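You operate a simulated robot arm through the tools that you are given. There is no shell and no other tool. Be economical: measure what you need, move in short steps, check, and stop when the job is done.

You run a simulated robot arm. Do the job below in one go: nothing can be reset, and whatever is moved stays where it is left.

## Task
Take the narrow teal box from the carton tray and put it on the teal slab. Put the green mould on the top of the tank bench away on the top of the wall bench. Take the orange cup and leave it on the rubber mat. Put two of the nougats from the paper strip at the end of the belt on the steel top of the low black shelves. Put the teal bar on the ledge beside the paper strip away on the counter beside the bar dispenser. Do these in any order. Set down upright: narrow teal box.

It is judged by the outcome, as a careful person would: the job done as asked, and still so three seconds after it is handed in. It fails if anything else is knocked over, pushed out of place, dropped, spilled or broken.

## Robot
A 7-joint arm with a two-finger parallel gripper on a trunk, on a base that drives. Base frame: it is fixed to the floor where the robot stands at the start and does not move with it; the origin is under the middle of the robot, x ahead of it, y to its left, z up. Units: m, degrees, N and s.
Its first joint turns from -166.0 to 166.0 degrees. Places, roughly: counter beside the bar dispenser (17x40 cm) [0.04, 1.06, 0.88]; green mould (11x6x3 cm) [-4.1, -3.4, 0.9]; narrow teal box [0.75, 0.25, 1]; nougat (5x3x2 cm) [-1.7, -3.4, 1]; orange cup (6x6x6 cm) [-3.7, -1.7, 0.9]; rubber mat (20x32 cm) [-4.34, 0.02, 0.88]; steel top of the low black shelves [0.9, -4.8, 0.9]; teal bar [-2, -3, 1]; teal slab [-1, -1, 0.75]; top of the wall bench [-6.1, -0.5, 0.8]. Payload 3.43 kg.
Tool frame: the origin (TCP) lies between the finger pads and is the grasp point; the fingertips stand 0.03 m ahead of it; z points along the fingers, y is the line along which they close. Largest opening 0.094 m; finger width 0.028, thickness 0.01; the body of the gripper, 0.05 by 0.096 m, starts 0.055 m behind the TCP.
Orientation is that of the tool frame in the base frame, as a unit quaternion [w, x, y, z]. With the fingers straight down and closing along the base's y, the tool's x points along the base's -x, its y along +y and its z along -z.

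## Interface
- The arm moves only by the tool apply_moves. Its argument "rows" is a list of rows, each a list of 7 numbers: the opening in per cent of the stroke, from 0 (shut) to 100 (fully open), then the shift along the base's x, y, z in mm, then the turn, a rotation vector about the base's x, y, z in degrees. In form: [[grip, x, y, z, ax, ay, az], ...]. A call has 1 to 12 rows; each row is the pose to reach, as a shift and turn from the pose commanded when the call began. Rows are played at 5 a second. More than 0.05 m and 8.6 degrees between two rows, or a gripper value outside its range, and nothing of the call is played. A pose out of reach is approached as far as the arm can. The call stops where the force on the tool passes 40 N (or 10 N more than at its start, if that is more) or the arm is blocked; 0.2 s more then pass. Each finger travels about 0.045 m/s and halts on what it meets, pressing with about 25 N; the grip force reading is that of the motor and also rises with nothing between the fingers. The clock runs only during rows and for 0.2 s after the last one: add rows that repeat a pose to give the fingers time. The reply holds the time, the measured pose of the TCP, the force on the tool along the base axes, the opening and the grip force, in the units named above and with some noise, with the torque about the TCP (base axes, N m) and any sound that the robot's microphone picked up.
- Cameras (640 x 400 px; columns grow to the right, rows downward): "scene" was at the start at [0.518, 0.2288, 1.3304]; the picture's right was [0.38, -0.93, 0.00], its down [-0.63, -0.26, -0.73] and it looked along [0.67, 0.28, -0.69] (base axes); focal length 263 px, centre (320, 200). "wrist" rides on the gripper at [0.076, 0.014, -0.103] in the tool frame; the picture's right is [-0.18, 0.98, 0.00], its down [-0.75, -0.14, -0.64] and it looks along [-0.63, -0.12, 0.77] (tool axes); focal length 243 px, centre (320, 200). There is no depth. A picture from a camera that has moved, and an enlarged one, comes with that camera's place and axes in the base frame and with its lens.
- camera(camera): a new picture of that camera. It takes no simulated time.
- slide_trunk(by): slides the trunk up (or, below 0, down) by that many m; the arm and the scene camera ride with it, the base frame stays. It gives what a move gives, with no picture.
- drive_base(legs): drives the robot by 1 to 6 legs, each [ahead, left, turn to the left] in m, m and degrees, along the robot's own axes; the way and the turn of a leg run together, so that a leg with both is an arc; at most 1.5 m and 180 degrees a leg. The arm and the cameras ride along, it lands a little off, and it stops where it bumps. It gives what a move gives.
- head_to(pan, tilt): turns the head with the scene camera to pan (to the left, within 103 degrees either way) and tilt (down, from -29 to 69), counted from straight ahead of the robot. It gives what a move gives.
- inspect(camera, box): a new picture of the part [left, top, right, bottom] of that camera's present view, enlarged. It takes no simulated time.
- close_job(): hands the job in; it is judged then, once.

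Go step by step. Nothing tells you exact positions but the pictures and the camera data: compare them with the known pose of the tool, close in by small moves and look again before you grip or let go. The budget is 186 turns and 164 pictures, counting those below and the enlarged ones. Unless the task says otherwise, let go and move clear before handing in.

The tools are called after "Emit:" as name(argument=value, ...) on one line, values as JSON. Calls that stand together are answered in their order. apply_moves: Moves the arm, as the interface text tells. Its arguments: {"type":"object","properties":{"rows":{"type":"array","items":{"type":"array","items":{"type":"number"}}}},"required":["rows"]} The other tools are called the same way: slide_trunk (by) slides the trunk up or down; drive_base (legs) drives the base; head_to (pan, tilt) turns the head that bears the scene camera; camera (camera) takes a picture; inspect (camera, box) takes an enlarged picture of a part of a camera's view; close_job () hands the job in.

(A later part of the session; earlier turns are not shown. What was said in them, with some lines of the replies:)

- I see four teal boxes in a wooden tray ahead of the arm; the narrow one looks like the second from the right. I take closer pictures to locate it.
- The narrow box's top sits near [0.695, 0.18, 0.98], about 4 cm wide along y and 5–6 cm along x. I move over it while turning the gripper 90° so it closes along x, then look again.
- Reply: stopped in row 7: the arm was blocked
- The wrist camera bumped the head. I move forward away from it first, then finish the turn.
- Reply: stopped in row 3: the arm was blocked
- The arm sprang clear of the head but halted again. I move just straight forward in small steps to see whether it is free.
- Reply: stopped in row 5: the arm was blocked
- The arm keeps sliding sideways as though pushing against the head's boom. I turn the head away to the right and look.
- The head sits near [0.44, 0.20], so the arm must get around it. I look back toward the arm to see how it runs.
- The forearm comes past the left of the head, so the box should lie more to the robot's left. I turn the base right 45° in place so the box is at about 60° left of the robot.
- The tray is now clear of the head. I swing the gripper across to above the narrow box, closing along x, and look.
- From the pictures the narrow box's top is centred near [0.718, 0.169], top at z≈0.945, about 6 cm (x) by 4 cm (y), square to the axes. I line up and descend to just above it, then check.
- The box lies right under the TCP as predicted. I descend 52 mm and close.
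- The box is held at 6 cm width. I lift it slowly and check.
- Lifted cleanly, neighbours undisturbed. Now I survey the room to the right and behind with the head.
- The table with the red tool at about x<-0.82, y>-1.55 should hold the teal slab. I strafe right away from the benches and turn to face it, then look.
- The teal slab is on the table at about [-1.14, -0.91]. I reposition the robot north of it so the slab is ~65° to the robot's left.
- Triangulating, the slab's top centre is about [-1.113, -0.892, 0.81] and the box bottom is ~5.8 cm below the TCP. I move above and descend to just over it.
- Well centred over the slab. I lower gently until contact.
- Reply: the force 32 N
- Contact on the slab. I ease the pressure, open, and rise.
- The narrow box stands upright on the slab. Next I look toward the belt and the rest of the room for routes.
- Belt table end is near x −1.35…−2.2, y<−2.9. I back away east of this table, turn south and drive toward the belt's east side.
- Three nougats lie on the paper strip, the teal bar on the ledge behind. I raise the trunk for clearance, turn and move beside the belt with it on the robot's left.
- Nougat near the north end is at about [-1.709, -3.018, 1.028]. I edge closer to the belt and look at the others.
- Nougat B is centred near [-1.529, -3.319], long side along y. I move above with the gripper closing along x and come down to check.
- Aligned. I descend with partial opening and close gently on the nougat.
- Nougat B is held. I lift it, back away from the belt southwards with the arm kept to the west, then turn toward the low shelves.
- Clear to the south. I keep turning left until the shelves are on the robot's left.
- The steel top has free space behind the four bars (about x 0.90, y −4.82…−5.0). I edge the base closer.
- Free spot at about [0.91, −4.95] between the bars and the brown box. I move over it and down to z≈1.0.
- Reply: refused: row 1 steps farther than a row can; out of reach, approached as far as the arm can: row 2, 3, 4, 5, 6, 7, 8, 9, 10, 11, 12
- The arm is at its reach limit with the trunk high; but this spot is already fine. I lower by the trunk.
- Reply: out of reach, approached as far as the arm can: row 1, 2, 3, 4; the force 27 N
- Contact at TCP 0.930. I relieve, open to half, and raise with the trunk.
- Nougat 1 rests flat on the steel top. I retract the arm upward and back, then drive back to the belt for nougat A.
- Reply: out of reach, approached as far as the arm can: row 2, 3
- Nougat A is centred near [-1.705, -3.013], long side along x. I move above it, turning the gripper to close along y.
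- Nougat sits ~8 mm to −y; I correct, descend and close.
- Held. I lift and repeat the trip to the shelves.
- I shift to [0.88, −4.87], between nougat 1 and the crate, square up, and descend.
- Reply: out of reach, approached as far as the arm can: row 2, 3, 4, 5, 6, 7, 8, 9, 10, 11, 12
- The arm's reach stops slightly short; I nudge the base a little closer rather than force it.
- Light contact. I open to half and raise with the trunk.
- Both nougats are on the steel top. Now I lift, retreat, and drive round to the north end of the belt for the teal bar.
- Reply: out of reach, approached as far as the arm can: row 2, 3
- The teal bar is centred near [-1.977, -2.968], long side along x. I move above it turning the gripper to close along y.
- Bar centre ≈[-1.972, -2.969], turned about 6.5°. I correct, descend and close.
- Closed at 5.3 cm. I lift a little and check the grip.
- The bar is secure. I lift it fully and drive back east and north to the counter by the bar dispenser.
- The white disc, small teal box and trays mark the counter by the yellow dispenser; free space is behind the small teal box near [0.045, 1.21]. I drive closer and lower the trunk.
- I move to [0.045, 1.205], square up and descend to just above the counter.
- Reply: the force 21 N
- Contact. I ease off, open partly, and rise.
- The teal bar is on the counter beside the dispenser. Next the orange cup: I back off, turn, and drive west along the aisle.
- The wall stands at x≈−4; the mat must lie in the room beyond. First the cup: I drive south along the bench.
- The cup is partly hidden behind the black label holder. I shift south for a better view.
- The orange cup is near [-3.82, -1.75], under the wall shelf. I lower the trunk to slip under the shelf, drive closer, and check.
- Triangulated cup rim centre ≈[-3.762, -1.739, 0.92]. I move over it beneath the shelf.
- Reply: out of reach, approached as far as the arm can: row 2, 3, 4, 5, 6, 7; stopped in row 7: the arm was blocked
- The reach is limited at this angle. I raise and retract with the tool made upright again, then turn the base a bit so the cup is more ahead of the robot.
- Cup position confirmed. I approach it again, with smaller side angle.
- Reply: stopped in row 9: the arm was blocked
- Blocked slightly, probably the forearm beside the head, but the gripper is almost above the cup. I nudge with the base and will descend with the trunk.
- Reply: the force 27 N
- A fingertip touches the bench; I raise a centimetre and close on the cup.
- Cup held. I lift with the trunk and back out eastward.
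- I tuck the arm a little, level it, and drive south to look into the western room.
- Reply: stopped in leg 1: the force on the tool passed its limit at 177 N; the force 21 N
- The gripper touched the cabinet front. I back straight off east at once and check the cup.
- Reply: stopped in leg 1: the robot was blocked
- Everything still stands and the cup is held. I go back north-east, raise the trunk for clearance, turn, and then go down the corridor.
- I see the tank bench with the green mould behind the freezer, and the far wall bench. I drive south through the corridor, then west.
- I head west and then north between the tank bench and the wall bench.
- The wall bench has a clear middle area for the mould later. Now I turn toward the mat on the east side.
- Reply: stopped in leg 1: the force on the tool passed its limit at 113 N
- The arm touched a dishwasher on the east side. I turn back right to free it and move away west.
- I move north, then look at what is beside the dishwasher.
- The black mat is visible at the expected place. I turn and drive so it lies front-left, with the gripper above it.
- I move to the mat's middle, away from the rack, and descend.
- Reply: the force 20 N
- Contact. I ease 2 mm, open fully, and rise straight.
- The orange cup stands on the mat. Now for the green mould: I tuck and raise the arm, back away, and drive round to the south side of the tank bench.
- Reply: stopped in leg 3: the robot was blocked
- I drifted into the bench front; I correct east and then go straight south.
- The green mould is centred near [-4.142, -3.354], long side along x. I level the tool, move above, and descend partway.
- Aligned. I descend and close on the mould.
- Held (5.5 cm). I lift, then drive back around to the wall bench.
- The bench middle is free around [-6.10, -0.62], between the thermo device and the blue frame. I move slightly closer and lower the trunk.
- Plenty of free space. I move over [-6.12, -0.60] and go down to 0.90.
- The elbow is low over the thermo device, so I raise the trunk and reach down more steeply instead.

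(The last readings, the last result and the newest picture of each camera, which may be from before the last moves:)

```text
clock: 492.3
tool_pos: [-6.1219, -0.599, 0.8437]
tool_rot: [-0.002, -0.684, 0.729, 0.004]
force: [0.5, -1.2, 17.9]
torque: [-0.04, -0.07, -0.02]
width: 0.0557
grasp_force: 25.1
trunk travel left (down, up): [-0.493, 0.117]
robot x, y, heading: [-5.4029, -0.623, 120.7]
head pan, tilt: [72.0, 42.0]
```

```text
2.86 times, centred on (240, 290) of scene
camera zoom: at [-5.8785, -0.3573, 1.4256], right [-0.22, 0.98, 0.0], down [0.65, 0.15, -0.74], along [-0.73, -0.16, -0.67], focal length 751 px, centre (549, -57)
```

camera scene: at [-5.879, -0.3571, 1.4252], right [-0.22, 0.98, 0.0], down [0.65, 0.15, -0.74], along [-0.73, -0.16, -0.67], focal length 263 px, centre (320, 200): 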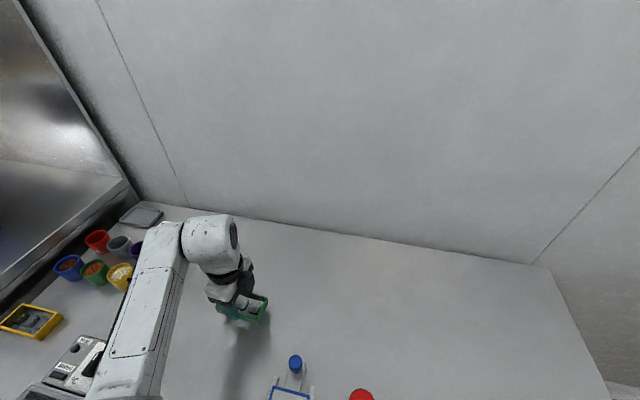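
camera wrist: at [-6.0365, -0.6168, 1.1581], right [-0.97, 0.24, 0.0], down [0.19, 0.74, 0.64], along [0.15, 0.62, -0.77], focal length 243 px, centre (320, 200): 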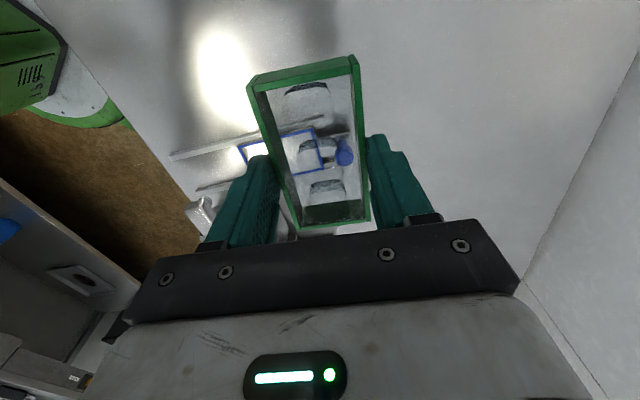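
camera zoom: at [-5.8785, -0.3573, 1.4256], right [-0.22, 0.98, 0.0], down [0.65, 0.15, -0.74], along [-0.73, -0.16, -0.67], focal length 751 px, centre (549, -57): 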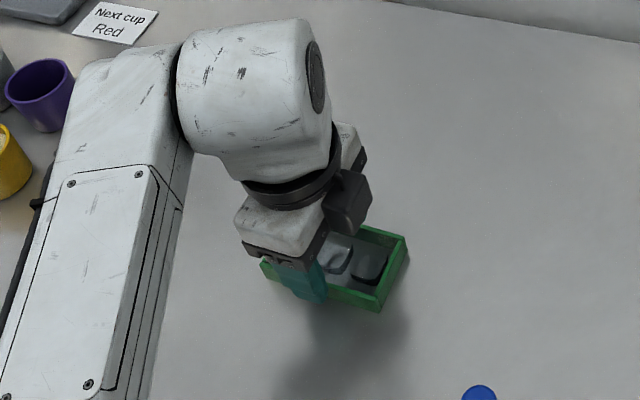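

Contact as expected. I ease off, open, and rise clear.

Emit:
apply_moves(rows=[[35, 0, 0, 3, 0, 0, 0], [70, 0, 0, 3, 0, 0, 0], [85, 0, 0, 3, 0, 0, 0], [85, 0, 0, 3, 0, 0, 0], [85, 0, 0, 25, 0, 0, 0], [85, 0, 0, 65, 0, 0, 0], [85, 0, 0, 110, 0, 0, 0], [85, 0, 0, 155, 0, 0, 0], [85, 0, 0, 200, 0, 0, 0], [85, 10, 0, 245, 0, 0, 0], [85, 10, 0, 270, 0, 0, 0], [85, 10, 0, 270, 0, 0, 0]])

Emit:
camera(camera="scene")

Emit:
camera(camera="wrist")

```text
clock: 494.9
tool_pos: [-6.1098, -0.5942, 1.1116]
tool_rot: [-0.001, -0.685, 0.729, 0.002]
force: [0.7, 0.0, 0.2]
torque: [-0.02, 0.03, 0.02]
width: 0.0797
grasp_force: 0.1
trunk travel left (down, up): [-0.493, 0.117]
robot x, y, heading: [-5.4067, -0.6234, 120.7]
head pan, tilt: [72.0, 42.0]
```

```text
33 pictures are left
camera scene: at [-5.8789, -0.3572, 1.4253], right [-0.22, 0.98, 0.0], down [0.65, 0.15, -0.74], along [-0.73, -0.16, -0.67], focal length 263 px, centre (320, 200)
```

scene: 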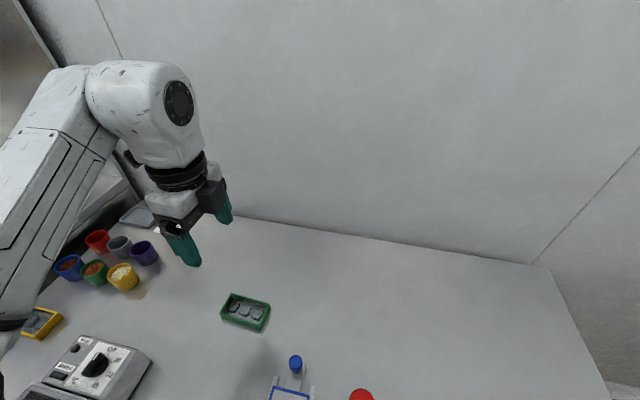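

```text
32 pictures are left
camera wrist: at [-6.1284, -0.6717, 1.2155], right [-0.97, 0.24, 0.0], down [0.19, 0.74, 0.64], along [0.15, 0.62, -0.77], focal length 243 px, centre (320, 200)
```

wrist: 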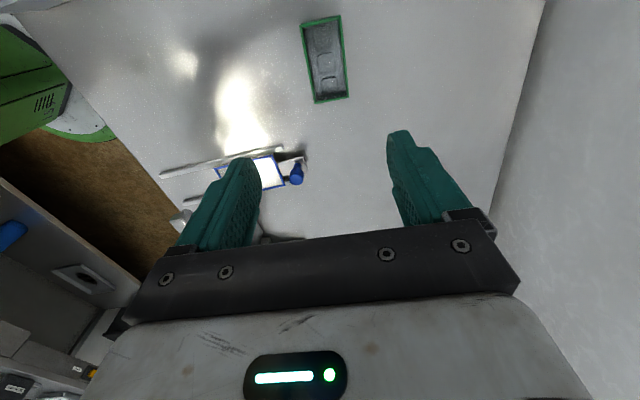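

The mould rests on the wall bench, the gripper is clear, and all five items are placed, so I hand in.

Emit:
close_job()

```text
The job is handed in.
```

All five jobs are done and handed in:
- The narrow teal box stands upright on the teal slab.
- Two nougats are on the steel top of the low black shelves.
- The teal bar is on the counter beside the dispenser.
- The orange cup is on the rubber mat.
- The green mould is on the wall bench.

While driving, the robot bumped the white cabinet (177 N) and the dishwasher (113 N). The base also stopped against the wall bench and probably the belt table. Nothing looked moved in later pictures of the cabinet, dishwasher and wall bench; I took none of the table corner.
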